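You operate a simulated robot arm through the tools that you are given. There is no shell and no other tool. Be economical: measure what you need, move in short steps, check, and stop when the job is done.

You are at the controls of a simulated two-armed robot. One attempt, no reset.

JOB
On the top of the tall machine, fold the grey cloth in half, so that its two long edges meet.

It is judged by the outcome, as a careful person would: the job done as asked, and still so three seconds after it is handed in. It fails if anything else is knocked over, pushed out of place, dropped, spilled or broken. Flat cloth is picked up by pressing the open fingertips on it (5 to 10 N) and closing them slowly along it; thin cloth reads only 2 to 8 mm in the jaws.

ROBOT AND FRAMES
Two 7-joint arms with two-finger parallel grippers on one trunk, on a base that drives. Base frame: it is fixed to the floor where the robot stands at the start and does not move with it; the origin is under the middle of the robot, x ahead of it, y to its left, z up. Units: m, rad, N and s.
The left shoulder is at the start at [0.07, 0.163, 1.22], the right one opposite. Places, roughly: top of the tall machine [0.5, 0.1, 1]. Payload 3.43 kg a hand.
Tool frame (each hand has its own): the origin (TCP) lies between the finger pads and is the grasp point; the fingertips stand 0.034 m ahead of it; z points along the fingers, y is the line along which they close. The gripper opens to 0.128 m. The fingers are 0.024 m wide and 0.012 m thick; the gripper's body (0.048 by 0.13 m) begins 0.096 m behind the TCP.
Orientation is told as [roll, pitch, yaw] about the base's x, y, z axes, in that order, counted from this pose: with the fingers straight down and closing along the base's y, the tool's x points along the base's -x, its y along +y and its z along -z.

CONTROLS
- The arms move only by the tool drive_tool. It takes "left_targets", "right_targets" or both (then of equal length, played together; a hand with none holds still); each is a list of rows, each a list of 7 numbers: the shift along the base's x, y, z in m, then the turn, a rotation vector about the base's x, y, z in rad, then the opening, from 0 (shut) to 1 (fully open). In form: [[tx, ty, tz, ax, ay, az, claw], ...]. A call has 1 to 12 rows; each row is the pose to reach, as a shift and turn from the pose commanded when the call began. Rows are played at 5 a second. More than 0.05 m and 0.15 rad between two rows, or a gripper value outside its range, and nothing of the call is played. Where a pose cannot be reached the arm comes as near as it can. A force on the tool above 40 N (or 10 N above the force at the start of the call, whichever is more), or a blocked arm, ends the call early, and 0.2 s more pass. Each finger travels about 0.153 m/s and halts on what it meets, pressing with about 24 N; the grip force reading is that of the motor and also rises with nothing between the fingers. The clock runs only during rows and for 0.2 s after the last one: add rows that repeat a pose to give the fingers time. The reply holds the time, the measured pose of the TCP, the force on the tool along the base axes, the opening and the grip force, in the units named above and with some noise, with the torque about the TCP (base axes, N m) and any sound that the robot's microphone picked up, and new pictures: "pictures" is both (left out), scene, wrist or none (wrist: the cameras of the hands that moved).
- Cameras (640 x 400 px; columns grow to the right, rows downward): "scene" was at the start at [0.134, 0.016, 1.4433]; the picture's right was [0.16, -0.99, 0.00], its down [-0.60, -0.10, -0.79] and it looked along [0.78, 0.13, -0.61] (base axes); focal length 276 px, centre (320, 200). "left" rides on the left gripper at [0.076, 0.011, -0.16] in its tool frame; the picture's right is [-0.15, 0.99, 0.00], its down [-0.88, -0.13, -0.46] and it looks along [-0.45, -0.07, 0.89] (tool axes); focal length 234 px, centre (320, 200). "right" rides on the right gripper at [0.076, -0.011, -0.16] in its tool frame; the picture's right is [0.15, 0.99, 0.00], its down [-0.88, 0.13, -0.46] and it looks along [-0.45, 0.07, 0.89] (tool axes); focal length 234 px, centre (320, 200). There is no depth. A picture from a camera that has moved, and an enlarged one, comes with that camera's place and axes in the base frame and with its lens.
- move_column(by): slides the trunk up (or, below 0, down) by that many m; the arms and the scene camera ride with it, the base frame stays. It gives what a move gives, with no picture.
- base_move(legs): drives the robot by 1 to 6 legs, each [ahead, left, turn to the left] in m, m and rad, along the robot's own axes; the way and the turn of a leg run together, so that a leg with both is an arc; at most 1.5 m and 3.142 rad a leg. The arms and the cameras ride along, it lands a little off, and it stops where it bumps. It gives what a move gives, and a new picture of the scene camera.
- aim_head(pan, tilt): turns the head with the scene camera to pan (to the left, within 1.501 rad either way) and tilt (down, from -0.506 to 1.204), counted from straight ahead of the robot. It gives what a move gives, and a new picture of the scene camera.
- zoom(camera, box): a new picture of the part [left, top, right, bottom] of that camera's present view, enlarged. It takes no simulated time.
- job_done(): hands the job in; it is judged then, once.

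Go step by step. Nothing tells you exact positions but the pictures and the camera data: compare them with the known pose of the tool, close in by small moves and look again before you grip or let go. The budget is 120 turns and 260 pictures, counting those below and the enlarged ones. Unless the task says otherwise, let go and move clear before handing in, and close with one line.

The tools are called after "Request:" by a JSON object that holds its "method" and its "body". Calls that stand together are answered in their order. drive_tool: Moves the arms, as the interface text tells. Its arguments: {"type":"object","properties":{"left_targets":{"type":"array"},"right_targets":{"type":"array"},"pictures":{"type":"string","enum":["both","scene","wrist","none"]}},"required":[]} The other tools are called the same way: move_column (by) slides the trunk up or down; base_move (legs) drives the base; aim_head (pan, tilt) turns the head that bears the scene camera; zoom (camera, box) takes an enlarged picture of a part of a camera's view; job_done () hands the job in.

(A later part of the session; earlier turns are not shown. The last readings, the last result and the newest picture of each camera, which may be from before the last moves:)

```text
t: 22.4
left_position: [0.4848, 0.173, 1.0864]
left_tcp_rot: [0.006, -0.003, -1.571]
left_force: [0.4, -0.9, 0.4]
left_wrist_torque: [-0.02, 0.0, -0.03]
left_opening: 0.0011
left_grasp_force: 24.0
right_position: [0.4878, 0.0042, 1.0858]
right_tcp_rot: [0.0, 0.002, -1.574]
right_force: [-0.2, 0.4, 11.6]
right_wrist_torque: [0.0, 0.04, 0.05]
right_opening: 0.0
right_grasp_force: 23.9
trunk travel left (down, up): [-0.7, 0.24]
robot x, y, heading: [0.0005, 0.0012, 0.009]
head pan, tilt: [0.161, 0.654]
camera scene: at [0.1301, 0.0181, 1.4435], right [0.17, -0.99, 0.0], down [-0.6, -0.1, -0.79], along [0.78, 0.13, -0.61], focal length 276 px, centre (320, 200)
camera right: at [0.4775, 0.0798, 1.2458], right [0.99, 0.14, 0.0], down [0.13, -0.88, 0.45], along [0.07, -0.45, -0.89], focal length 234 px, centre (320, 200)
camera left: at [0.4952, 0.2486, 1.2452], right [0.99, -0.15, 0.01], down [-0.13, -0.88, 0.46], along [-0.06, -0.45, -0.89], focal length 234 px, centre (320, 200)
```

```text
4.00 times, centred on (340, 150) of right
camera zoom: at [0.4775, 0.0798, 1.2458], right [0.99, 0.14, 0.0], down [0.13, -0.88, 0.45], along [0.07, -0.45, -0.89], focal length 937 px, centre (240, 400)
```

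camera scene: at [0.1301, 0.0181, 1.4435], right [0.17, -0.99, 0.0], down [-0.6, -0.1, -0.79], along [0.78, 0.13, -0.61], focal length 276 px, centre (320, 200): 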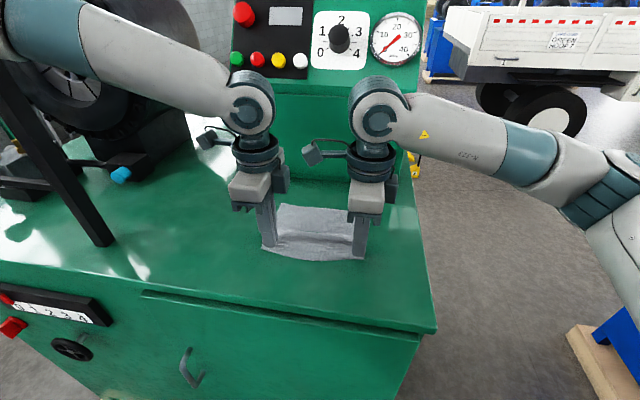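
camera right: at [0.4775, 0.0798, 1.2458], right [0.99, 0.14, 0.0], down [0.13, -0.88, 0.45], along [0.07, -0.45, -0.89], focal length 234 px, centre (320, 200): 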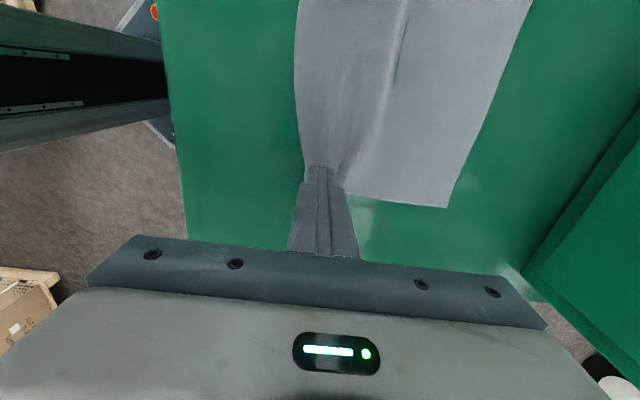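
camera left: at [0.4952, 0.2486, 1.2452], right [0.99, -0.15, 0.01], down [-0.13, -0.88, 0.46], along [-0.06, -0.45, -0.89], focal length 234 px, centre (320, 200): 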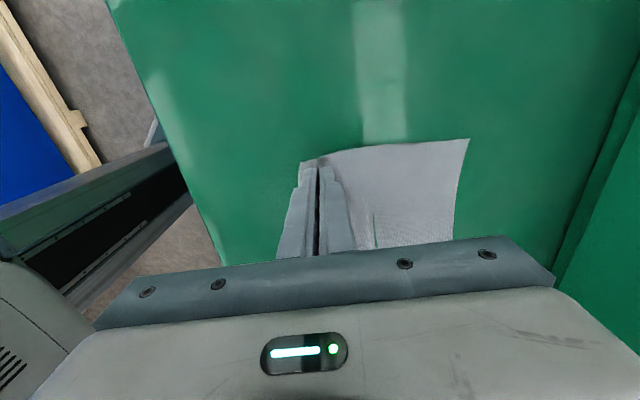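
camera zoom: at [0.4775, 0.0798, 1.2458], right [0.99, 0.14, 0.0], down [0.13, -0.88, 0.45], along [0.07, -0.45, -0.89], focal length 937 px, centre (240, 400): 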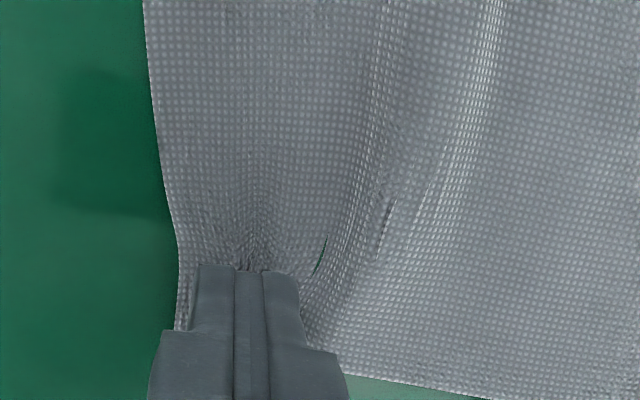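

Request:
{"method": "drive_tool", "body": {"left_targets": [[0, 0, 0.008, 0, 0, 0, 0], [0, 0, 0.016, 0, 0, 0, 0], [0, 0, 0.016, 0, 0, 0, 0]], "right_targets": [[0, 0, 0.008, 0, 0, 0, 0], [0, 0, 0.016, 0, 0, 0, 0], [0, 0, 0.016, 0, 0, 0, 0]], "pictures": "none"}}

Request:
{"method": "zoom", "body": {"camera": "scene", "box": [240, 190, 400, 290]}}

Request:
{"method": "zoom", "body": {"camera": "left", "box": [240, 100, 480, 250]}}

```text
t: 23.2
left_position: [0.486, 0.1727, 1.1015]
left_tcp_rot: [0.005, -0.004, -1.57]
left_force: [1.0, 0.4, 0.6]
left_wrist_torque: [-0.01, 0.03, 0.03]
left_opening: 0.0013
left_grasp_force: 24.0
right_position: [0.4891, 0.005, 1.0992]
right_tcp_rot: [-0.002, 0.001, -1.575]
right_force: [0.7, -0.7, -1.4]
right_wrist_torque: [-0.02, -0.01, 0.0]
right_opening: 0.0
right_grasp_force: 23.6
trunk travel left (down, up): [-0.7, 0.24]
robot x, y, heading: [-0.002, 0.0022, 0.008]
head pan, tilt: [0.161, 0.654]
```

```text
4.00 times, centred on (320, 240) of scene
camera zoom: at [0.1319, 0.0182, 1.4433], right [0.17, -0.99, 0.0], down [-0.6, -0.1, -0.79], along [0.78, 0.13, -0.61], focal length 1103 px, centre (320, 40)
```

zoom: 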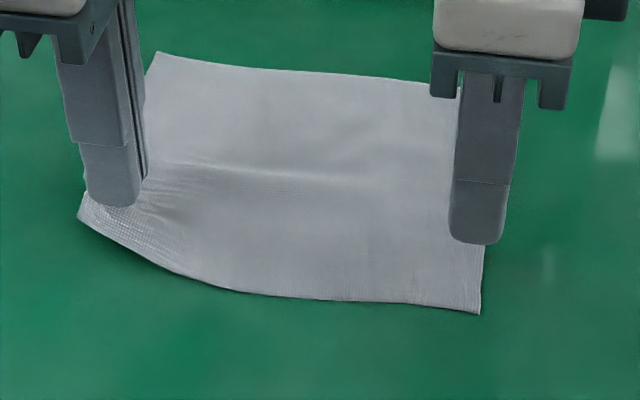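

```text
2.67 times, centred on (360, 175) of left
camera zoom: at [0.4965, 0.2485, 1.2604], right [0.99, -0.15, 0.01], down [-0.13, -0.88, 0.46], along [-0.06, -0.45, -0.89], focal length 624 px, centre (213, 267)
```

zoom: 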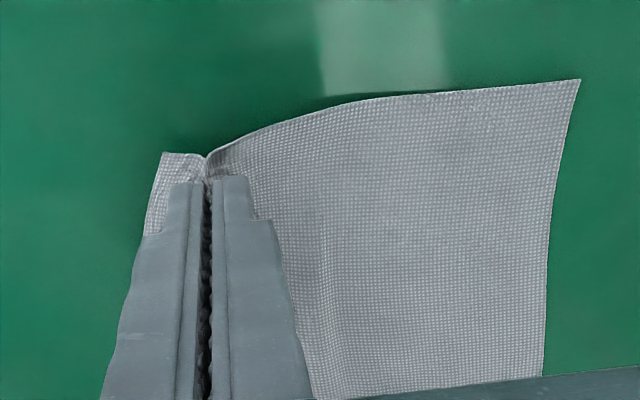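

The left hand holds its corner (1.3 mm, edge lifted), but the right hand slipped off. I'll reopen the right, shift it slightly toward the edge and press again a little harder.

Request:
{"method": "drive_tool", "body": {"right_targets": [[0, 0, 0, 0, 0, 0, 0.15], [-0.006, 0.002, 0, 0, 0, 0, 0.17], [-0.006, 0.002, -0.007, 0, 0, 0, 0.17], [-0.006, 0.002, -0.012, 0, 0, 0, 0.17], [-0.006, 0.002, -0.015, 0, 0, 0, 0.17], [-0.006, 0.002, -0.017, 0, 0, 0, 0.17], [-0.006, 0.002, -0.017, 0, 0, 0, 0.17]], "pictures": "wrist"}}

```text
t: 24.8
left_position: [0.4844, 0.1721, 1.1027]
left_tcp_rot: [0.008, -0.002, -1.57]
left_force: [0.2, -0.8, -0.3]
left_wrist_torque: [0.02, -0.02, 0.02]
left_opening: 0.0011
left_grasp_force: 24.1
right_position: [0.4829, 0.0068, 1.085]
right_tcp_rot: [0.001, 0.003, -1.574]
right_force: [2.4, -0.1, 16.0]
right_wrist_torque: [-0.01, 0.08, -0.01]
right_opening: 0.0216
right_grasp_force: 0.0
trunk travel left (down, up): [-0.7, 0.24]
robot x, y, heading: [-0.0036, -0.0001, 0.008]
head pan, tilt: [0.161, 0.654]
camera right: at [0.4721, 0.0817, 1.2458], right [0.99, 0.14, 0.0], down [0.13, -0.88, 0.45], along [0.07, -0.45, -0.89], focal length 234 px, centre (320, 200)
```

right: 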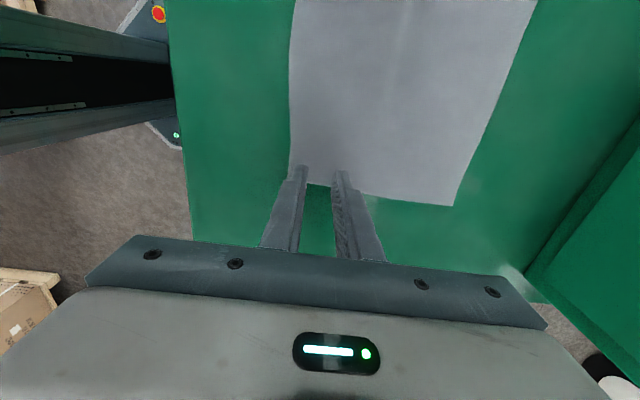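

Request:
{"method": "drive_tool", "body": {"right_targets": [[0, 0, 0, 0, 0, 0, 0.15], [0, 0, 0, 0, 0, 0, 0.13], [0, 0, 0, 0, 0, 0, 0.11], [0, 0, 0, 0, 0, 0, 0.09], [0, 0, 0, 0, 0, 0, 0.07], [0, 0, 0, 0, 0, 0, 0.05], [0, 0, 0, 0, 0, 0, 0.03], [0, 0, 0, 0, 0, 0, 0.01], [0, 0, 0, 0, 0, 0, 0], [0, 0, 0, 0, 0, 0, 0]], "pictures": "wrist"}}

```text
t: 27.0
left_position: [0.4824, 0.1733, 1.1037]
left_tcp_rot: [0.007, -0.004, -1.572]
left_force: [0.2, -0.9, -0.2]
left_wrist_torque: [0.03, 0.0, -0.02]
left_opening: 0.0014
left_grasp_force: 23.7
right_position: [0.4823, 0.0057, 1.0847]
right_tcp_rot: [0.002, 0.002, -1.574]
right_force: [0.0, -0.1, 28.4]
right_wrist_torque: [0.03, 0.14, -0.03]
right_opening: 0.0015
right_grasp_force: 24.5
trunk travel left (down, up): [-0.7, 0.24]
robot x, y, heading: [-0.0028, -0.0006, 0.011]
head pan, tilt: [0.161, 0.654]
camera right: at [0.4705, 0.0819, 1.2457], right [0.99, 0.14, 0.0], down [0.13, -0.88, 0.45], along [0.07, -0.45, -0.89], focal length 234 px, centre (320, 200)
```

right: 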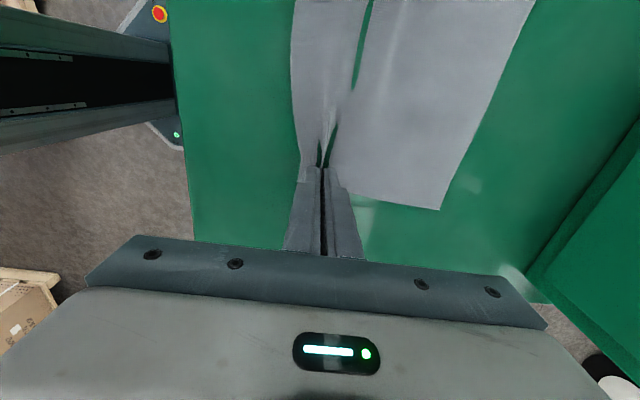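

The right jaws now read 1.5 mm. I'll lift the right hand to the left hand's height and check.

Request:
{"method": "drive_tool", "body": {"right_targets": [[0, 0, 0.008, 0, 0, 0, 0], [0, 0, 0.018, 0, 0, 0, 0], [0, 0, 0.018, 0, 0, 0, 0]], "pictures": "wrist"}}

Request:
{"method": "zoom", "body": {"camera": "scene", "box": [240, 190, 400, 290]}}

```text
t: 27.8
left_position: [0.4854, 0.172, 1.1011]
left_tcp_rot: [0.006, -0.002, -1.571]
left_force: [0.1, -0.1, -0.2]
left_wrist_torque: [-0.01, 0.0, 0.02]
left_opening: 0.001
left_grasp_force: 23.6
right_position: [0.4833, 0.0061, 1.1007]
right_tcp_rot: [-0.002, 0.002, -1.575]
right_force: [0.6, 0.4, -0.3]
right_wrist_torque: [-0.02, 0.0, -0.01]
right_opening: 0.0016
right_grasp_force: 24.1
trunk travel left (down, up): [-0.7, 0.24]
robot x, y, heading: [-0.0031, -0.0008, 0.007]
head pan, tilt: [0.161, 0.654]
camera right: at [0.473, 0.0817, 1.2612], right [0.99, 0.14, 0.0], down [0.13, -0.88, 0.46], along [0.06, -0.45, -0.89], focal length 234 px, centre (320, 200)
```

right: 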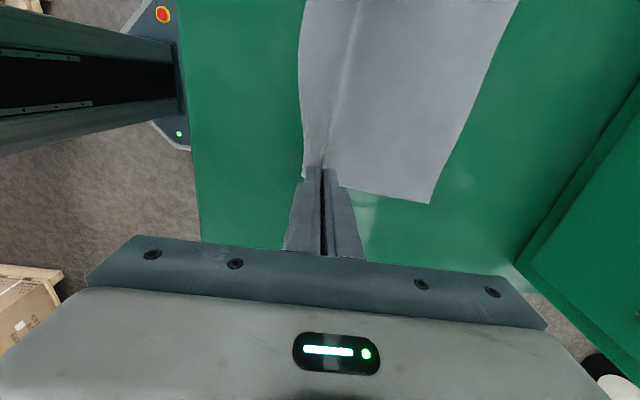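

```text
4.00 times, centred on (320, 240) of scene
camera zoom: at [0.1317, 0.0182, 1.4432], right [0.17, -0.99, 0.0], down [-0.6, -0.1, -0.79], along [0.78, 0.13, -0.61], focal length 1103 px, centre (320, 40)
```

zoom: 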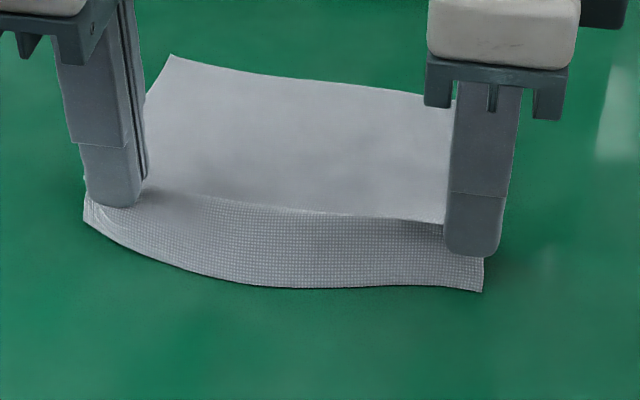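

Both corners are held, but about 2 cm of cloth hangs free past the pinch and would lie doubled back after the fold. I'll set the cloth down and regrip right at the edge, with the near finger just off the cloth.

Request:
{"method": "drive_tool", "body": {"left_targets": [[-0.003, 0, -0.007, 0, 0, 0, 0], [-0.004, 0, -0.012, 0, 0, 0, 0], [-0.004, 0, -0.012, 0, 0, 0, 0.08], [-0.004, 0, -0.012, 0, 0, 0, 0.17], [-0.004, 0, -0.012, 0, 0, 0, 0.17], [-0.004, 0, 0.01, 0, 0, 0, 0.17], [-0.004, 0, 0.03, 0, 0, 0, 0.17], [-0.004, 0, 0.03, 0, 0, 0, 0.17]], "right_targets": [[-0.003, 0, -0.007, 0, 0, 0, 0], [-0.004, 0, -0.012, 0, 0, 0, 0], [-0.004, 0, -0.012, 0, 0, 0, 0.08], [-0.004, 0, -0.012, 0, 0, 0, 0.17], [-0.004, 0, -0.012, 0, 0, 0, 0.17], [-0.004, 0, 0.01, 0, 0, 0, 0.17], [-0.004, 0, 0.03, 0, 0, 0, 0.17], [-0.004, 0, 0.03, 0, 0, 0, 0.17]], "pictures": "wrist"}}

Request:
{"method": "zoom", "body": {"camera": "scene", "box": [240, 190, 400, 290]}}

```text
t: 29.6
left_position: [0.4822, 0.1723, 1.1305]
left_tcp_rot: [0.006, -0.005, -1.57]
left_force: [-0.5, -0.3, -0.3]
left_wrist_torque: [0.0, 0.01, -0.02]
left_opening: 0.0219
left_grasp_force: 0.0
right_position: [0.4793, 0.0067, 1.1314]
right_tcp_rot: [-0.003, 0.002, -1.575]
right_force: [0.9, 0.0, 0.1]
right_wrist_torque: [0.0, 0.02, 0.03]
right_opening: 0.0217
right_grasp_force: 0.0
trunk travel left (down, up): [-0.7, 0.24]
robot x, y, heading: [-0.001, -0.0015, 0.007]
head pan, tilt: [0.161, 0.654]
camera right: at [0.4692, 0.0821, 1.2919], right [0.99, 0.14, 0.0], down [0.13, -0.88, 0.45], along [0.06, -0.45, -0.89], focal length 234 px, centre (320, 200)
camera left: at [0.4924, 0.2488, 1.2906], right [0.99, -0.15, 0.01], down [-0.13, -0.88, 0.46], along [-0.06, -0.45, -0.89], focal length 234 px, centre (320, 200)
```

right: 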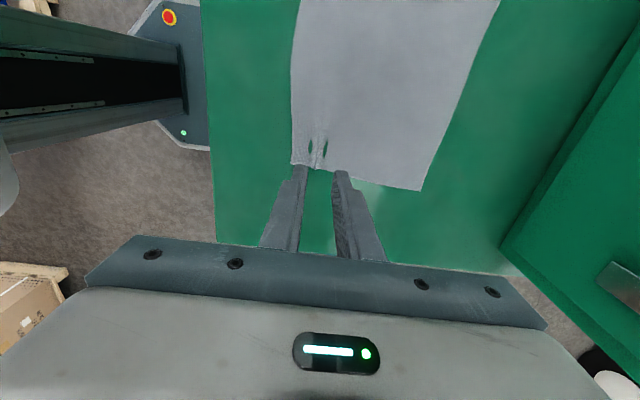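
left: 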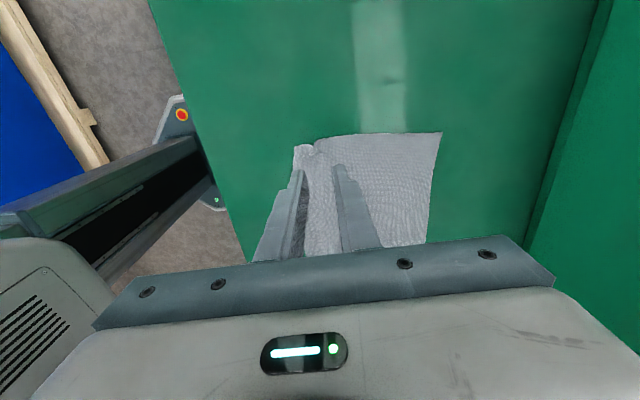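

```text
4.00 times, centred on (320, 240) of scene
camera zoom: at [0.1321, 0.0182, 1.4432], right [0.17, -0.99, 0.0], down [-0.6, -0.1, -0.79], along [0.78, 0.13, -0.61], focal length 1103 px, centre (320, 40)
```

zoom: 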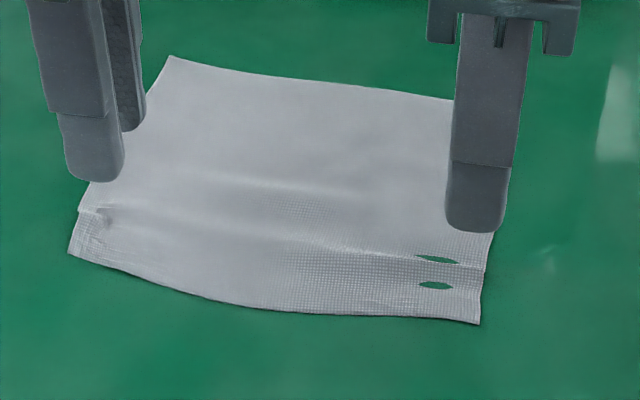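

The near edge now runs from about (0.447, 0.0) to (0.457, 0.192). I'll place the jaws so the near finger is just off the edge and the far finger is on the cloth, then lower to just above contact.

Request:
{"method": "drive_tool", "body": {"left_targets": [[-0.018, 0.006, -0.01, 0, 0, 0, 0.17], [-0.018, 0.006, -0.03, 0, 0, 0, 0.17], [-0.018, 0.006, -0.04, 0, 0, 0, 0.17], [-0.018, 0.006, -0.04, 0, 0, 0, 0.17]], "right_targets": [[-0.023, 0.005, -0.01, 0, 0, 0, 0.17], [-0.023, 0.005, -0.03, 0, 0, 0, 0.17], [-0.023, 0.005, -0.04, 0, 0, 0, 0.17], [-0.023, 0.005, -0.04, 0, 0, 0, 0.17]], "pictures": "wrist"}}

Request:
{"method": "zoom", "body": {"camera": "scene", "box": [240, 190, 400, 290]}}

```text
t: 30.6
left_position: [0.4624, 0.1776, 1.0923]
left_tcp_rot: [0.007, -0.004, -1.57]
left_force: [-0.1, 0.2, -0.5]
left_wrist_torque: [-0.01, -0.03, 0.01]
left_opening: 0.0218
left_grasp_force: 0.0
right_position: [0.4545, 0.0106, 1.0931]
right_tcp_rot: [0.0, 0.002, -1.574]
right_force: [-1.7, 0.4, -0.2]
right_wrist_torque: [-0.01, -0.02, -0.01]
right_opening: 0.0217
right_grasp_force: 0.1
trunk travel left (down, up): [-0.7, 0.24]
robot x, y, heading: [-0.0043, 0.0033, 0.01]
head pan, tilt: [0.161, 0.654]
camera right: at [0.4441, 0.0871, 1.2525], right [0.99, 0.14, 0.0], down [0.13, -0.88, 0.45], along [0.07, -0.45, -0.89], focal length 234 px, centre (320, 200)
camera left: at [0.473, 0.2549, 1.2513], right [0.99, -0.15, 0.01], down [-0.13, -0.88, 0.46], along [-0.06, -0.45, -0.89], focal length 234 px, centre (320, 200)
```

right: 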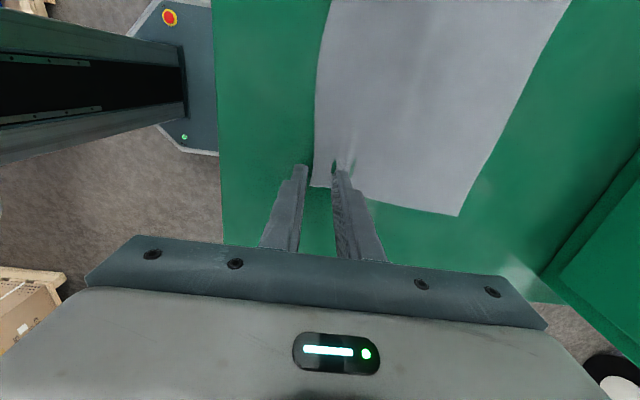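
left: 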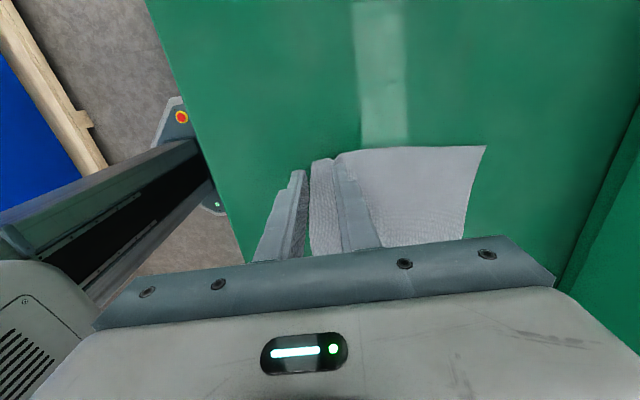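

```text
4.00 times, centred on (320, 240) of scene
camera zoom: at [0.1302, 0.0184, 1.4435], right [0.17, -0.99, 0.0], down [-0.6, -0.1, -0.79], along [0.78, 0.13, -0.61], focal length 1103 px, centre (320, 40)
```

zoom: 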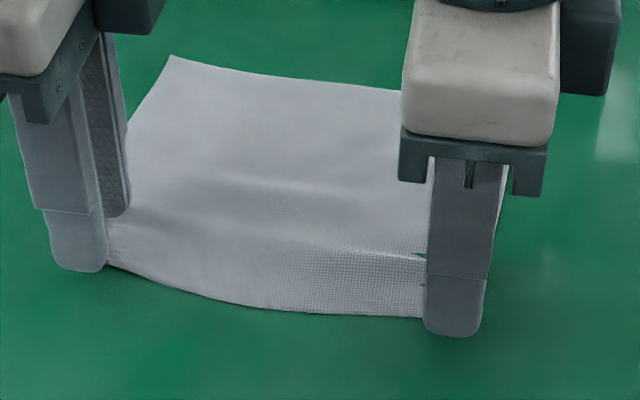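

The placement looks right. I'll lower into contact.

Request:
{"method": "drive_tool", "body": {"left_targets": [[0, 0, -0.004, 0, 0, 0, 0.17], [0, 0, -0.008, 0, 0, 0, 0.17], [0, 0, -0.009, 0, 0, 0, 0.17], [0, 0, -0.009, 0, 0, 0, 0.17]], "right_targets": [[0.003, 0, -0.004, 0, 0, 0, 0.17], [0.003, 0, -0.008, 0, 0, 0, 0.17], [0.003, 0, -0.01, 0, 0, 0, 0.17], [0.003, 0, -0.01, 0, 0, 0, 0.17]], "pictures": "none"}}

```text
t: 31.6
left_position: [0.4616, 0.1769, 1.0856]
left_tcp_rot: [0.012, -0.006, -1.571]
left_force: [4.3, 1.7, 21.1]
left_wrist_torque: [-0.01, -0.16, -0.02]
left_opening: 0.0213
left_grasp_force: 0.1
right_position: [0.4581, 0.0106, 1.0854]
right_tcp_rot: [0.005, 0.003, -1.574]
right_force: [7.7, -0.7, 36.4]
right_wrist_torque: [-0.05, -0.37, 0.03]
right_opening: 0.022
right_grasp_force: 0.0
trunk travel left (down, up): [-0.7, 0.24]
robot x, y, heading: [-0.0033, 0.0032, 0.009]
head pan, tilt: [0.161, 0.654]
```

Request:
{"method": "drive_tool", "body": {"left_targets": [[0, 0, 0.0015, 0, 0, 0, 0.17], [0, 0, 0.0015, 0, 0, 0, 0.17]], "right_targets": [[0, 0, 0.0035, 0, 0, 0, 0.17], [0, 0, 0.0035, 0, 0, 0, 0.17]], "pictures": "none"}}

```text
t: 32.2
left_position: [0.4617, 0.1777, 1.0856]
left_tcp_rot: [0.009, -0.005, -1.57]
left_force: [2.8, -1.0, 20.8]
left_wrist_torque: [-0.06, -0.11, 0.02]
left_opening: 0.0215
left_grasp_force: 0.0
right_position: [0.458, 0.0102, 1.085]
right_tcp_rot: [0.0, 0.003, -1.573]
right_force: [3.2, 2.5, 19.3]
right_wrist_torque: [0.06, -0.22, 0.0]
right_opening: 0.0224
right_grasp_force: 0.2
trunk travel left (down, up): [-0.7, 0.24]
robot x, y, heading: [-0.0055, 0.0025, 0.007]
head pan, tilt: [0.161, 0.654]
```

Request:
{"method": "drive_tool", "body": {"left_targets": [[0, 0, 0.001, 0, 0, 0, 0.15], [0, 0, 0.001, 0, 0, 0, 0.13], [0, 0, 0.001, 0, 0, 0, 0.11], [0, 0, 0.001, 0, 0, 0, 0.09], [0, 0, 0.001, 0, 0, 0, 0.07], [0, 0, 0.001, 0, 0, 0, 0.05], [0, 0, 0.001, 0, 0, 0, 0.03], [0, 0, 0.001, 0, 0, 0, 0.01], [0, 0, 0.001, 0, 0, 0, 0], [0, 0, 0.001, 0, 0, 0, 0]], "right_targets": [[0, 0, 0.001, 0, 0, 0, 0.15], [0, 0, 0.001, 0, 0, 0, 0.13], [0, 0, 0.001, 0, 0, 0, 0.11], [0, 0, 0.001, 0, 0, 0, 0.09], [0, 0, 0.001, 0, 0, 0, 0.07], [0, 0, 0.001, 0, 0, 0, 0.05], [0, 0, 0.001, 0, 0, 0, 0.03], [0, 0, 0.001, 0, 0, 0, 0.01], [0, 0, 0.001, 0, 0, 0, 0], [0, 0, 0.001, 0, 0, 0, 0]], "pictures": "wrist"}}

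Request:
{"method": "zoom", "body": {"camera": "scene", "box": [240, 190, 400, 290]}}

```text
t: 34.4
left_position: [0.4629, 0.1787, 1.0849]
left_tcp_rot: [0.006, -0.002, -1.569]
left_force: [0.0, 0.0, 8.4]
left_wrist_torque: [0.03, 0.01, 0.01]
left_opening: 0.0019
left_grasp_force: 24.2
right_position: [0.4589, 0.0114, 1.086]
right_tcp_rot: [0.0, 0.001, -1.574]
right_force: [0.5, -0.4, -0.2]
right_wrist_torque: [-0.02, 0.03, -0.02]
right_opening: 0.0017
right_grasp_force: 24.1
trunk travel left (down, up): [-0.7, 0.24]
robot x, y, heading: [-0.0019, -0.0015, 0.009]
head pan, tilt: [0.161, 0.654]
camera right: at [0.4477, 0.0866, 1.2467], right [0.99, 0.14, 0.0], down [0.13, -0.88, 0.45], along [0.07, -0.45, -0.89], focal length 234 px, centre (320, 200)
camera left: at [0.4736, 0.2546, 1.2446], right [0.99, -0.15, 0.01], down [-0.13, -0.88, 0.46], along [-0.06, -0.45, -0.89], focal length 234 px, centre (320, 200)
```

right: 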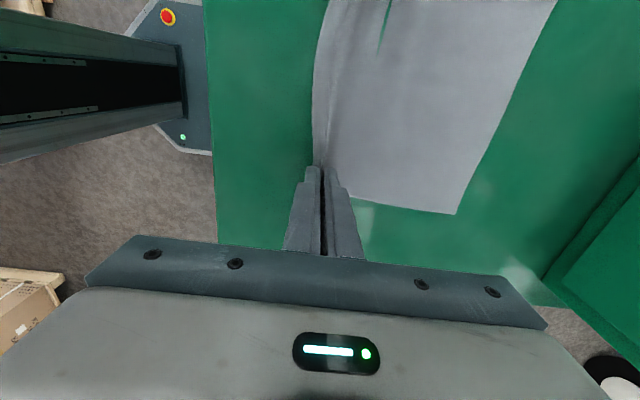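
left: 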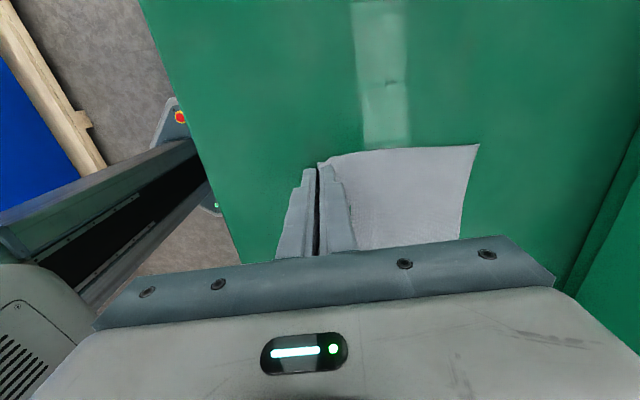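

```text
4.00 times, centred on (320, 240) of scene
camera zoom: at [0.1305, 0.0179, 1.4434], right [0.17, -0.99, 0.0], down [-0.6, -0.1, -0.79], along [0.78, 0.13, -0.61], focal length 1103 px, centre (320, 40)
```

zoom: 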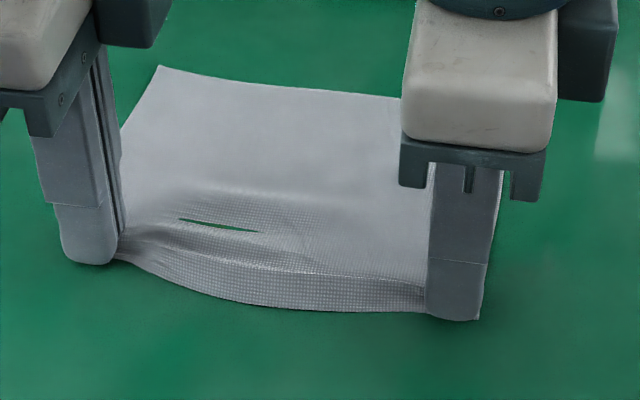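

Both jaws hold cloth (1.9 and 1.7 mm), this time at the edge. I'll lift 2.5 cm and check.

Request:
{"method": "drive_tool", "body": {"left_targets": [[0.002, 0, 0.008, 0, 0, 0, 0], [0.006, 0, 0.017, 0, 0, 0, 0], [0.01, 0, 0.025, 0, 0, 0, 0], [0.01, 0, 0.025, 0, 0, 0, 0]], "right_targets": [[0.002, 0, 0.008, 0, 0, 0, 0], [0.006, 0, 0.017, 0, 0, 0, 0], [0.01, 0, 0.025, 0, 0, 0, 0], [0.01, 0, 0.025, 0, 0, 0, 0]], "pictures": "wrist"}}

Request:
{"method": "zoom", "body": {"camera": "scene", "box": [240, 190, 400, 290]}}

```text
t: 35.4
left_position: [0.473, 0.1791, 1.1104]
left_tcp_rot: [0.004, -0.006, -1.572]
left_force: [-1.0, 0.5, 0.2]
left_wrist_torque: [0.0, -0.02, 0.0]
left_opening: 0.0017
left_grasp_force: 24.2
right_position: [0.4684, 0.0115, 1.1111]
right_tcp_rot: [0.001, 0.004, -1.574]
right_force: [-0.2, 0.4, -0.3]
right_wrist_torque: [-0.03, -0.01, 0.0]
right_opening: 0.0018
right_grasp_force: 23.4
trunk travel left (down, up): [-0.7, 0.24]
robot x, y, heading: [-0.0021, -0.0012, 0.008]
head pan, tilt: [0.161, 0.654]
camera right: at [0.4585, 0.0868, 1.2716], right [0.99, 0.14, 0.0], down [0.13, -0.88, 0.45], along [0.06, -0.45, -0.89], focal length 234 px, centre (320, 200)
camera left: at [0.4841, 0.255, 1.2695], right [0.99, -0.15, 0.01], down [-0.13, -0.88, 0.46], along [-0.06, -0.45, -0.89], focal length 234 px, centre (320, 200)
```

right: 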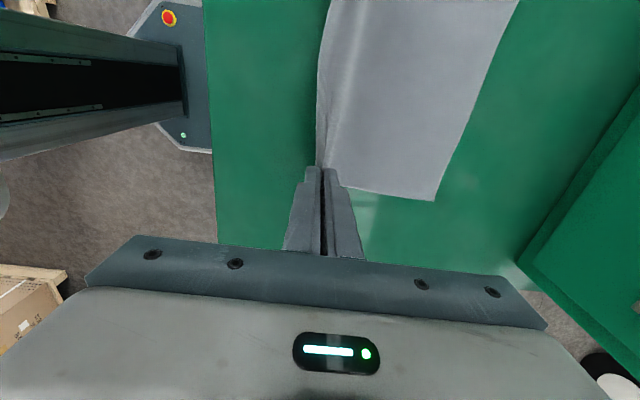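
left: 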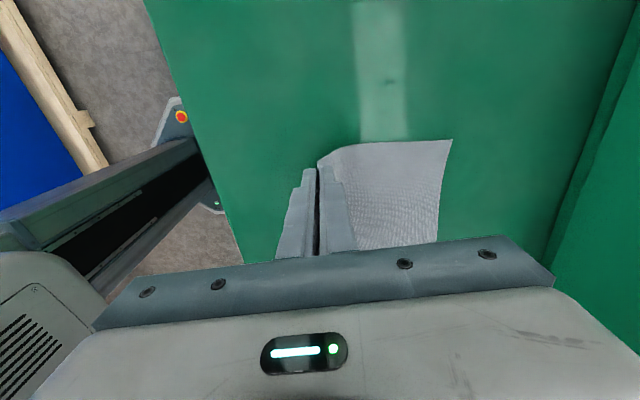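

```text
4.00 times, centred on (320, 240) of scene
camera zoom: at [0.1312, 0.0182, 1.4434], right [0.17, -0.99, 0.0], down [-0.6, -0.1, -0.79], along [0.78, 0.13, -0.61], focal length 1103 px, centre (320, 40)
```

zoom: 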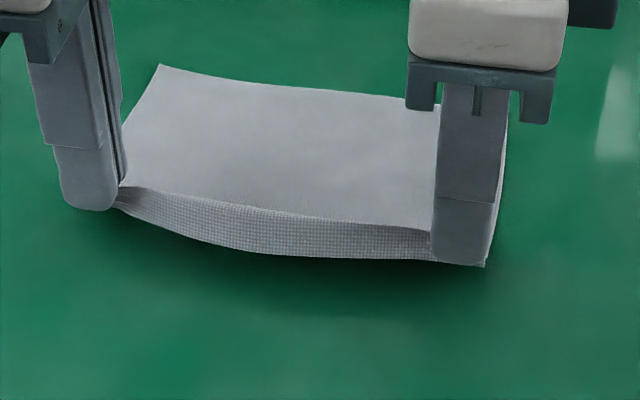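

The edge is now held with almost no tab and the far edge is at x≈0.594, so the crease belongs near x≈0.515. I'll carry the edge over in a small arc toward the far edge, tilting slightly to keep the wrists off the panel.

Request:
{"method": "drive_tool", "body": {"left_targets": [[0.008, 0, 0.008, 0, 0, 0, 0], [0.016, 0, 0.015, 0, 0, 0, 0], [0.025, 0, 0.02, 0, 0, 0, 0], [0.034, 0, 0.023, 0, 0, 0, 0], [0.045, 0, 0.024, 0, -0.03, 0, 0], [0.055, 0, 0.022, 0, -0.06, 0, 0], [0.065, 0, 0.018, 0, -0.09, 0, 0], [0.074, 0, 0.013, 0, -0.12, 0, 0], [0.081, 0, 0.007, 0, -0.12, 0, 0], [0.087, 0, 0.0, 0, -0.12, 0, 0], [0.087, 0, 0.0, 0, -0.12, 0, 0]], "right_targets": [[0.009, 0, 0.008, 0, 0, 0, 0], [0.018, 0, 0.015, 0, 0, 0, 0], [0.028, 0, 0.02, 0, 0, 0, 0], [0.038, 0, 0.023, 0, 0, 0, 0], [0.049, 0, 0.024, 0, -0.03, 0, 0], [0.059, 0, 0.022, 0, -0.06, 0, 0], [0.069, 0, 0.018, 0, -0.09, 0, 0], [0.078, 0, 0.013, 0, -0.12, 0, 0], [0.085, 0, 0.007, 0, -0.12, 0, 0], [0.091, 0, 0.0, 0, -0.12, 0, 0], [0.091, 0, 0.0, 0, -0.12, 0, 0]]}}

Request:
{"method": "zoom", "body": {"camera": "scene", "box": [240, 180, 400, 280]}}

```text
t: 37.8
left_position: [0.5562, 0.1778, 1.1126]
left_tcp_rot: [0.129, -0.003, -1.572]
left_force: [0.0, 0.6, 0.2]
left_wrist_torque: [0.0, 0.02, -0.02]
left_opening: 0.0019
left_grasp_force: 24.0
right_position: [0.5556, 0.0099, 1.1133]
right_tcp_rot: [0.122, 0.003, -1.573]
right_force: [-0.7, -0.2, -0.7]
right_wrist_torque: [-0.01, -0.02, 0.03]
right_opening: 0.0019
right_grasp_force: 23.9
trunk travel left (down, up): [-0.7, 0.24]
robot x, y, heading: [-0.0029, 0.0017, 0.007]
head pan, tilt: [0.161, 0.654]
camera scene: at [0.1253, 0.0166, 1.4441], right [0.17, -0.99, 0.0], down [-0.6, -0.1, -0.8], along [0.78, 0.13, -0.61], focal length 276 px, centre (320, 200)
camera right: at [0.5254, 0.0856, 1.2713], right [0.98, 0.14, 0.12], down [0.07, -0.88, 0.47], along [0.17, -0.45, -0.88], focal length 234 px, centre (320, 200)
camera left: at [0.5467, 0.2532, 1.2722], right [0.98, -0.15, 0.13], down [-0.19, -0.88, 0.44], along [0.05, -0.45, -0.89], focal length 234 px, centre (320, 200)
```

scene: 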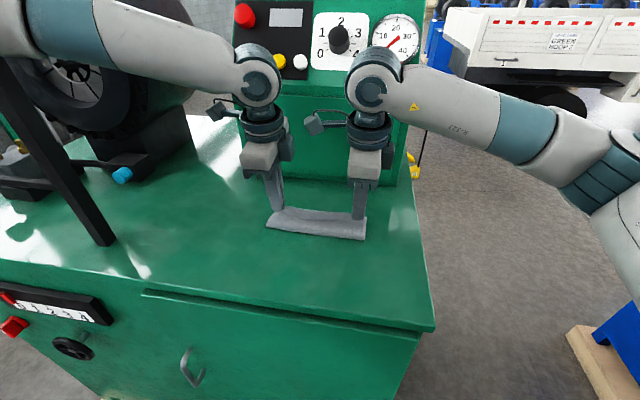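
right: 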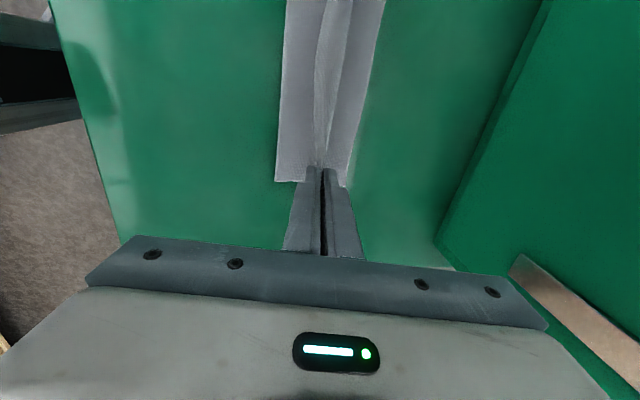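
left: 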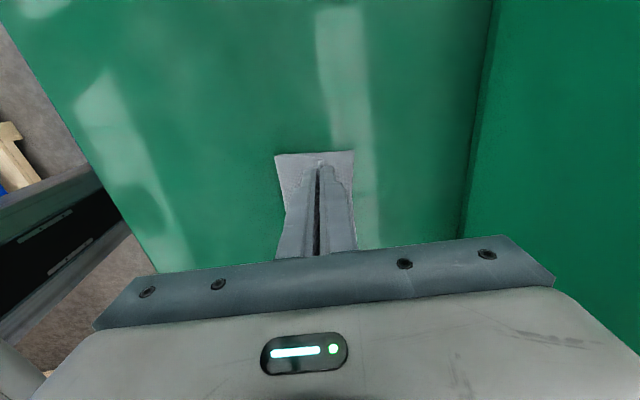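

```text
4.00 times, centred on (320, 230) of scene
camera zoom: at [0.1253, 0.0166, 1.4441], right [0.17, -0.99, 0.0], down [-0.6, -0.1, -0.8], along [0.78, 0.13, -0.61], focal length 1103 px, centre (320, 80)
```

zoom: 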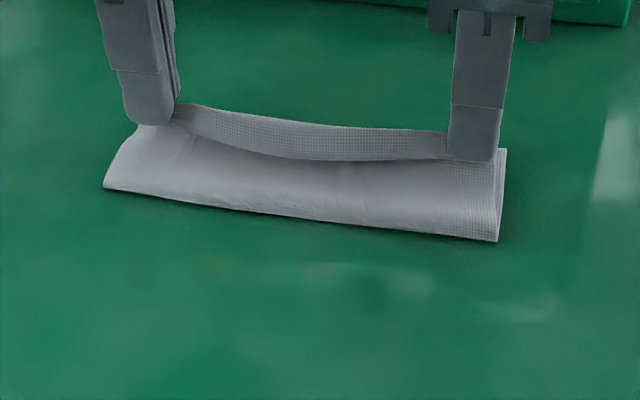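

The fold is forming well, with the crease at x≈0.512 and the far edge at x≈0.597. I'll move forward another centimetre and set the edge down gently.

Request:
{"method": "drive_tool", "body": {"left_targets": [[0.004, 0, -0.006, 0, 0, 0, 0], [0.008, 0, -0.011, 0, 0, 0, 0], [0.012, 0, -0.016, 0, 0, 0, 0], [0.015, 0, -0.02, 0, 0, 0, 0], [0.015, 0, -0.02, 0, 0, 0, 0]], "right_targets": [[0.004, 0, -0.006, 0, 0, 0, 0], [0.008, 0, -0.011, 0, 0, 0, 0], [0.012, 0, -0.016, 0, 0, 0, 0], [0.015, 0, -0.02, 0, 0, 0, 0], [0.015, 0, -0.02, 0, 0, 0, 0]], "pictures": "wrist"}}

Request:
{"method": "zoom", "body": {"camera": "scene", "box": [240, 180, 400, 280]}}

```text
t: 39.0
left_position: [0.562, 0.175, 1.0997]
left_tcp_rot: [0.142, -0.001, -1.57]
left_force: [-0.3, 0.5, 0.6]
left_wrist_torque: [-0.01, 0.01, 0.01]
left_opening: 0.0017
left_grasp_force: 23.8
right_position: [0.5622, 0.0076, 1.0983]
right_tcp_rot: [0.132, 0.006, -1.572]
right_force: [-1.2, -0.8, 0.1]
right_wrist_torque: [0.01, 0.02, 0.01]
right_opening: 0.0018
right_grasp_force: 24.4
trunk travel left (down, up): [-0.7, 0.24]
robot x, y, heading: [-0.0024, 0.0, 0.012]
head pan, tilt: [0.161, 0.654]
camera right: at [0.5299, 0.0824, 1.2571], right [0.98, 0.14, 0.13], down [0.07, -0.88, 0.46], along [0.18, -0.45, -0.88], focal length 234 px, centre (320, 200)
camera left: at [0.5513, 0.2501, 1.2591], right [0.98, -0.15, 0.14], down [-0.19, -0.88, 0.43], along [0.06, -0.45, -0.89], focal length 234 px, centre (320, 200)
```

right: 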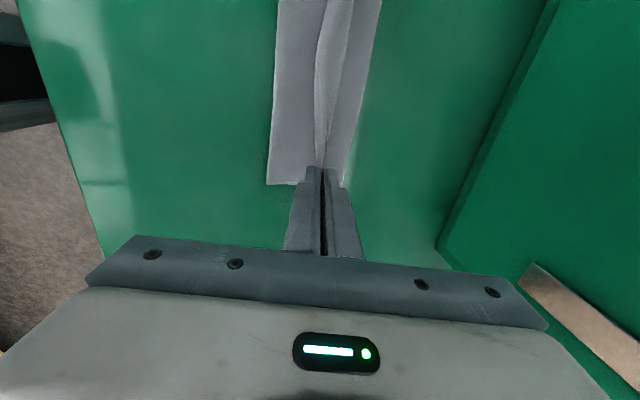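
left: 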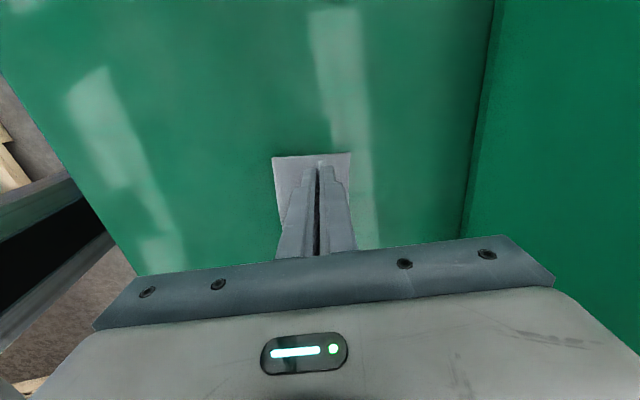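

```text
4.00 times, centred on (320, 230) of scene
camera zoom: at [0.1132, 0.0128, 1.4453], right [0.17, -0.99, 0.0], down [-0.59, -0.1, -0.8], along [0.79, 0.14, -0.6], focal length 1103 px, centre (320, 80)
```

zoom: 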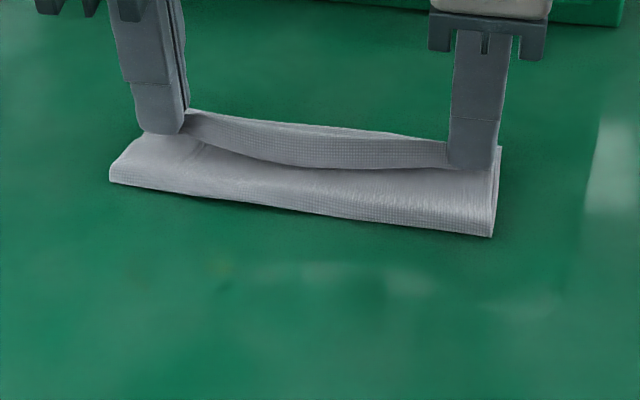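

The body is leaning back slightly, so a wrist is probably touching the panel. I'll tilt both hands further forward about the grasp point to clear it.

Request:
{"method": "drive_tool", "body": {"left_targets": [[-0.008, 0, 0.004, 0, -0.1, 0, 0], [-0.01, 0, 0.006, 0, -0.2, 0, 0], [-0.012, 0, 0.006, 0, -0.3, 0, 0], [-0.012, 0, 0.006, 0, -0.4, 0, 0], [-0.012, 0, 0.006, 0, -0.4, 0, 0]], "right_targets": [[-0.008, 0, 0.004, 0, -0.1, 0, 0], [-0.01, 0, 0.006, 0, -0.2, 0, 0], [-0.012, 0, 0.006, 0, -0.3, 0, 0], [-0.012, 0, 0.006, 0, -0.4, 0, 0], [-0.012, 0, 0.006, 0, -0.4, 0, 0]], "pictures": "scene"}}

Request:
{"method": "zoom", "body": {"camera": "scene", "box": [240, 180, 400, 280]}}

```text
t: 40.2
left_position: [0.5647, 0.1787, 1.0958]
left_tcp_rot: [0.525, -0.002, -1.574]
left_force: [-0.5, -0.8, -0.5]
left_wrist_torque: [0.04, 0.06, -0.01]
left_opening: 0.0018
left_grasp_force: 24.2
right_position: [0.5647, 0.0107, 1.0968]
right_tcp_rot: [0.521, 0.002, -1.575]
right_force: [0.6, 0.5, 0.2]
right_wrist_torque: [0.01, 0.02, 0.02]
right_opening: 0.0015
right_grasp_force: 24.2
trunk travel left (down, up): [-0.7, 0.24]
robot x, y, heading: [-0.0035, 0.001, 0.006]
head pan, tilt: [0.161, 0.654]
camera scene: at [0.1321, 0.0183, 1.4433], right [0.17, -0.99, 0.0], down [-0.6, -0.1, -0.79], along [0.78, 0.13, -0.61], focal length 276 px, centre (320, 200)
```

scene: 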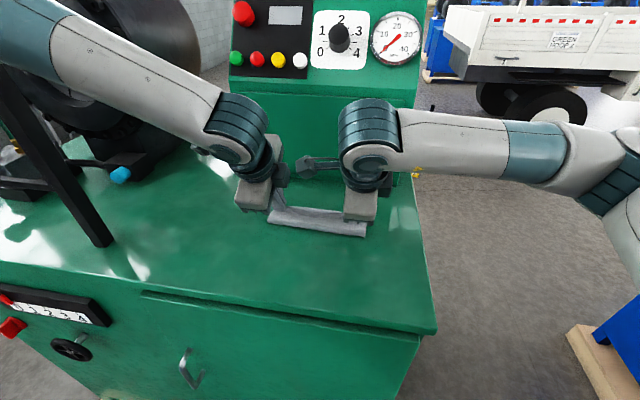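

```text
4.00 times, centred on (320, 230) of scene
camera zoom: at [0.1321, 0.0183, 1.4433], right [0.17, -0.99, 0.0], down [-0.6, -0.1, -0.79], along [0.78, 0.13, -0.61], focal length 1103 px, centre (320, 80)
```

zoom: 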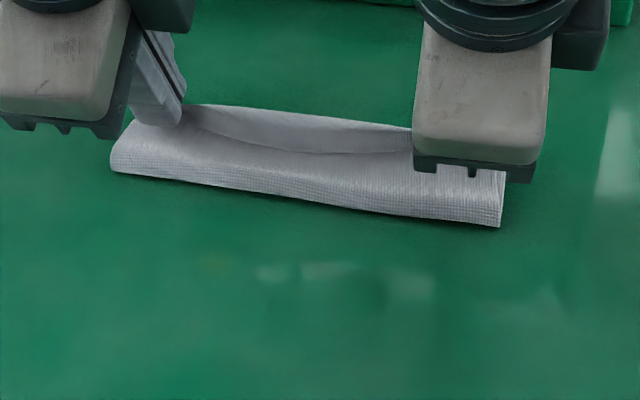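

The posture recovered. The fingertips are now slightly too far forward (x≈0.582), so I'll bring them back about 1.2 cm while lowering to the table.

Request:
{"method": "drive_tool", "body": {"left_targets": [[-0.004, 0, -0.004, 0, 0, 0, 0], [-0.008, 0, -0.008, 0, 0, 0, 0], [-0.012, 0, -0.011, 0, 0, 0, 0], [-0.012, 0, -0.011, 0, 0, 0, 0]], "right_targets": [[-0.004, 0, -0.004, 0, 0, 0, 0], [-0.008, 0, -0.008, 0, 0, 0, 0], [-0.012, 0, -0.011, 0, 0, 0, 0], [-0.012, 0, -0.011, 0, 0, 0, 0]], "pictures": "wrist"}}

Request:
{"method": "zoom", "body": {"camera": "scene", "box": [240, 180, 400, 280]}}

```text
t: 41.2
left_position: [0.5512, 0.177, 1.0871]
left_tcp_rot: [0.528, -0.003, -1.572]
left_force: [1.6, 0.3, 11.6]
left_wrist_torque: [0.05, -0.15, 0.01]
left_opening: 0.0018
left_grasp_force: 24.4
right_position: [0.5496, 0.0118, 1.0864]
right_tcp_rot: [0.522, 0.004, -1.574]
right_force: [1.1, 0.8, 6.3]
right_wrist_torque: [-0.01, -0.02, 0.02]
right_opening: 0.0019
right_grasp_force: 24.0
trunk travel left (down, up): [-0.7, 0.24]
robot x, y, heading: [-0.0046, -0.0031, 0.005]
head pan, tilt: [0.161, 0.654]
camera right: at [0.461, 0.0861, 1.2211], right [0.86, 0.14, 0.49], down [-0.12, -0.88, 0.46], along [0.5, -0.45, -0.74], focal length 234 px, centre (320, 200)
camera left: at [0.4805, 0.254, 1.2301], right [0.85, -0.15, 0.5], down [-0.34, -0.88, 0.33], along [0.39, -0.45, -0.8], focal length 234 px, centre (320, 200)
```

right: 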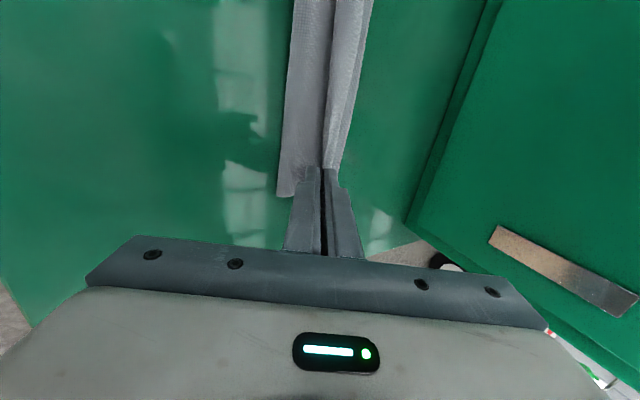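
left: 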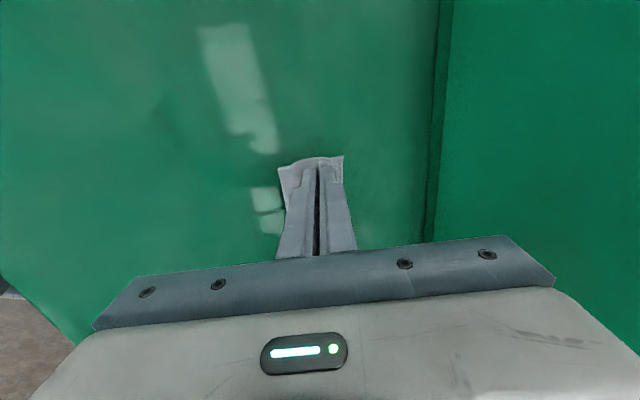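

```text
4.00 times, centred on (320, 230) of scene
camera zoom: at [0.1296, 0.0178, 1.4438], right [0.17, -0.99, 0.0], down [-0.6, -0.1, -0.79], along [0.78, 0.13, -0.61], focal length 1103 px, centre (320, 80)
```

zoom: 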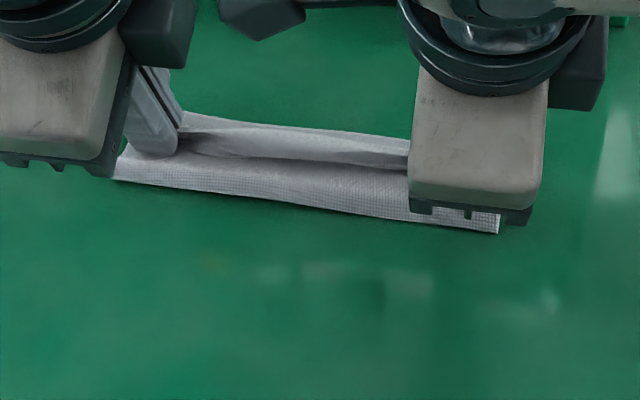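

The pinch is at x≈0.567, just touching, with the far edge at x≈0.598 and the crease at x≈0.524. I'll release slowly and see whether the gathered 2–3 cm flattens forward.

Request:
{"method": "drive_tool", "body": {"left_targets": [[0, 0, 0.003, 0, 0, 0, 0.03], [0, 0, 0.004, 0, 0, 0, 0.06], [0, 0, 0.006, 0, 0, 0, 0.1], [0, 0, 0.008, 0, 0, 0, 0.14], [0, 0, 0.015, 0, 0, 0, 0.18], [-0.01, 0, 0.035, 0, 0, 0, 0.2], [-0.03, 0, 0.06, 0, 0, 0, 0.2], [-0.05, 0, 0.09, 0, 0, 0, 0.2], [-0.05, 0, 0.09, 0, 0, 0, 0.2]], "right_targets": [[0, 0, 0.003, 0, 0, 0, 0.03], [0, 0, 0.004, 0, 0, 0, 0.06], [0, 0, 0.006, 0, 0, 0, 0.1], [0, 0, 0.008, 0, 0, 0, 0.14], [0, 0, 0.015, 0, 0, 0, 0.18], [-0.01, 0, 0.035, 0, 0, 0, 0.2], [-0.03, 0, 0.06, 0, 0, 0, 0.2], [-0.05, 0, 0.09, 0, 0, 0, 0.2], [-0.05, 0, 0.09, 0, 0, 0, 0.2]], "pictures": "both"}}

Request:
{"method": "zoom", "body": {"camera": "scene", "box": [240, 180, 400, 280]}}

```text
t: 43.2
left_position: [0.5026, 0.1799, 1.1741]
left_tcp_rot: [0.523, -0.004, -1.571]
left_force: [0.8, 1.0, 0.1]
left_wrist_torque: [0.04, 0.06, -0.02]
left_opening: 0.0257
left_grasp_force: 0.1
right_position: [0.5012, 0.012, 1.1763]
right_tcp_rot: [0.518, 0.002, -1.572]
right_force: [-0.5, -0.3, -1.7]
right_wrist_torque: [-0.02, 0.04, 0.01]
right_opening: 0.0255
right_grasp_force: 0.1
trunk travel left (down, up): [-0.7, 0.24]
robot x, y, heading: [-0.0042, 0.001, 0.011]
head pan, tilt: [0.161, 0.654]
camera scene: at [0.133, 0.0181, 1.4431], right [0.17, -0.99, 0.0], down [-0.6, -0.1, -0.79], along [0.78, 0.13, -0.61], focal length 276 px, centre (320, 200)
camera right: at [0.4141, 0.0867, 1.31], right [0.86, 0.14, 0.49], down [-0.11, -0.88, 0.46], along [0.5, -0.45, -0.74], focal length 234 px, centre (320, 200)
camera left: at [0.433, 0.2554, 1.3171], right [0.86, -0.15, 0.5], down [-0.34, -0.88, 0.33], along [0.39, -0.45, -0.8], focal length 234 px, centre (320, 200)
```

scene: 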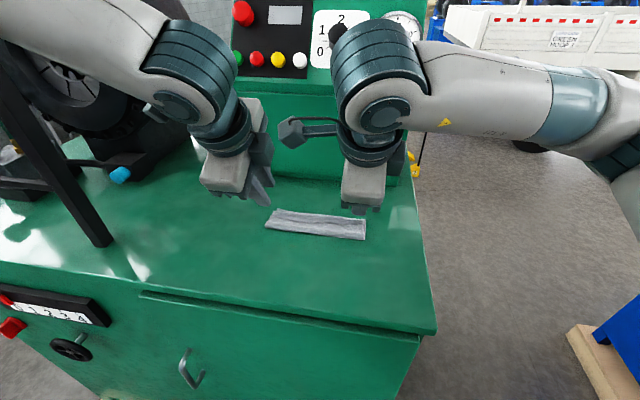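
right: 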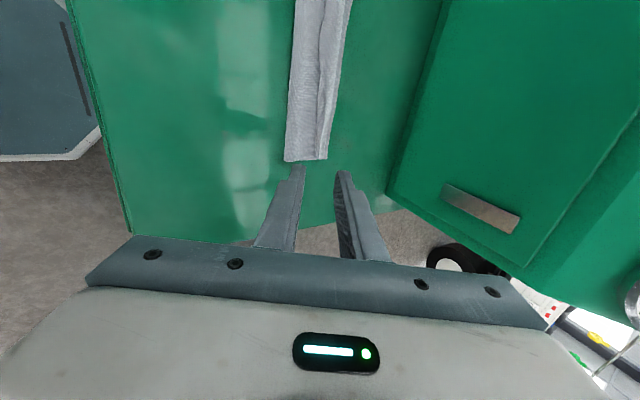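
left: 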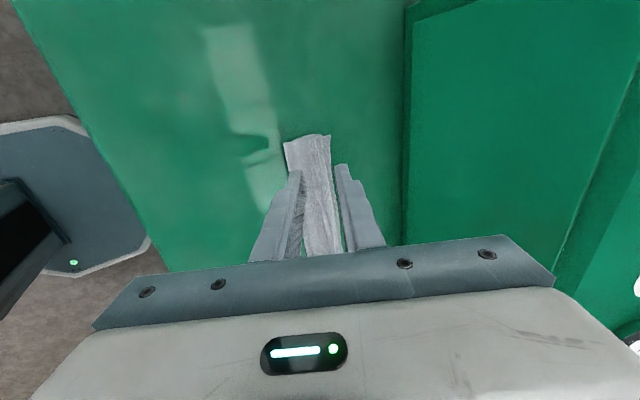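

```text
4.00 times, centred on (320, 230) of scene
camera zoom: at [0.133, 0.0181, 1.4431], right [0.17, -0.99, 0.0], down [-0.6, -0.1, -0.79], along [0.78, 0.13, -0.61], focal length 1103 px, centre (320, 80)
```

zoom: 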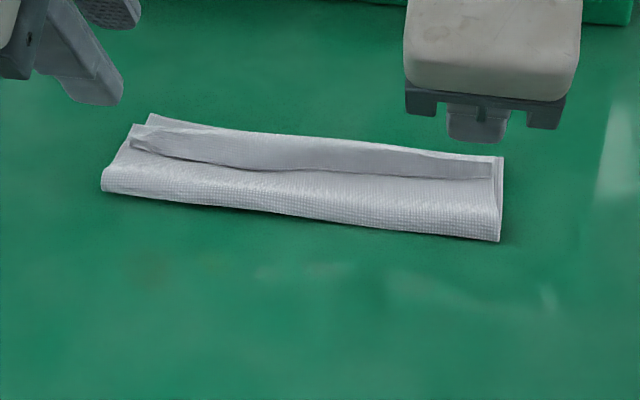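

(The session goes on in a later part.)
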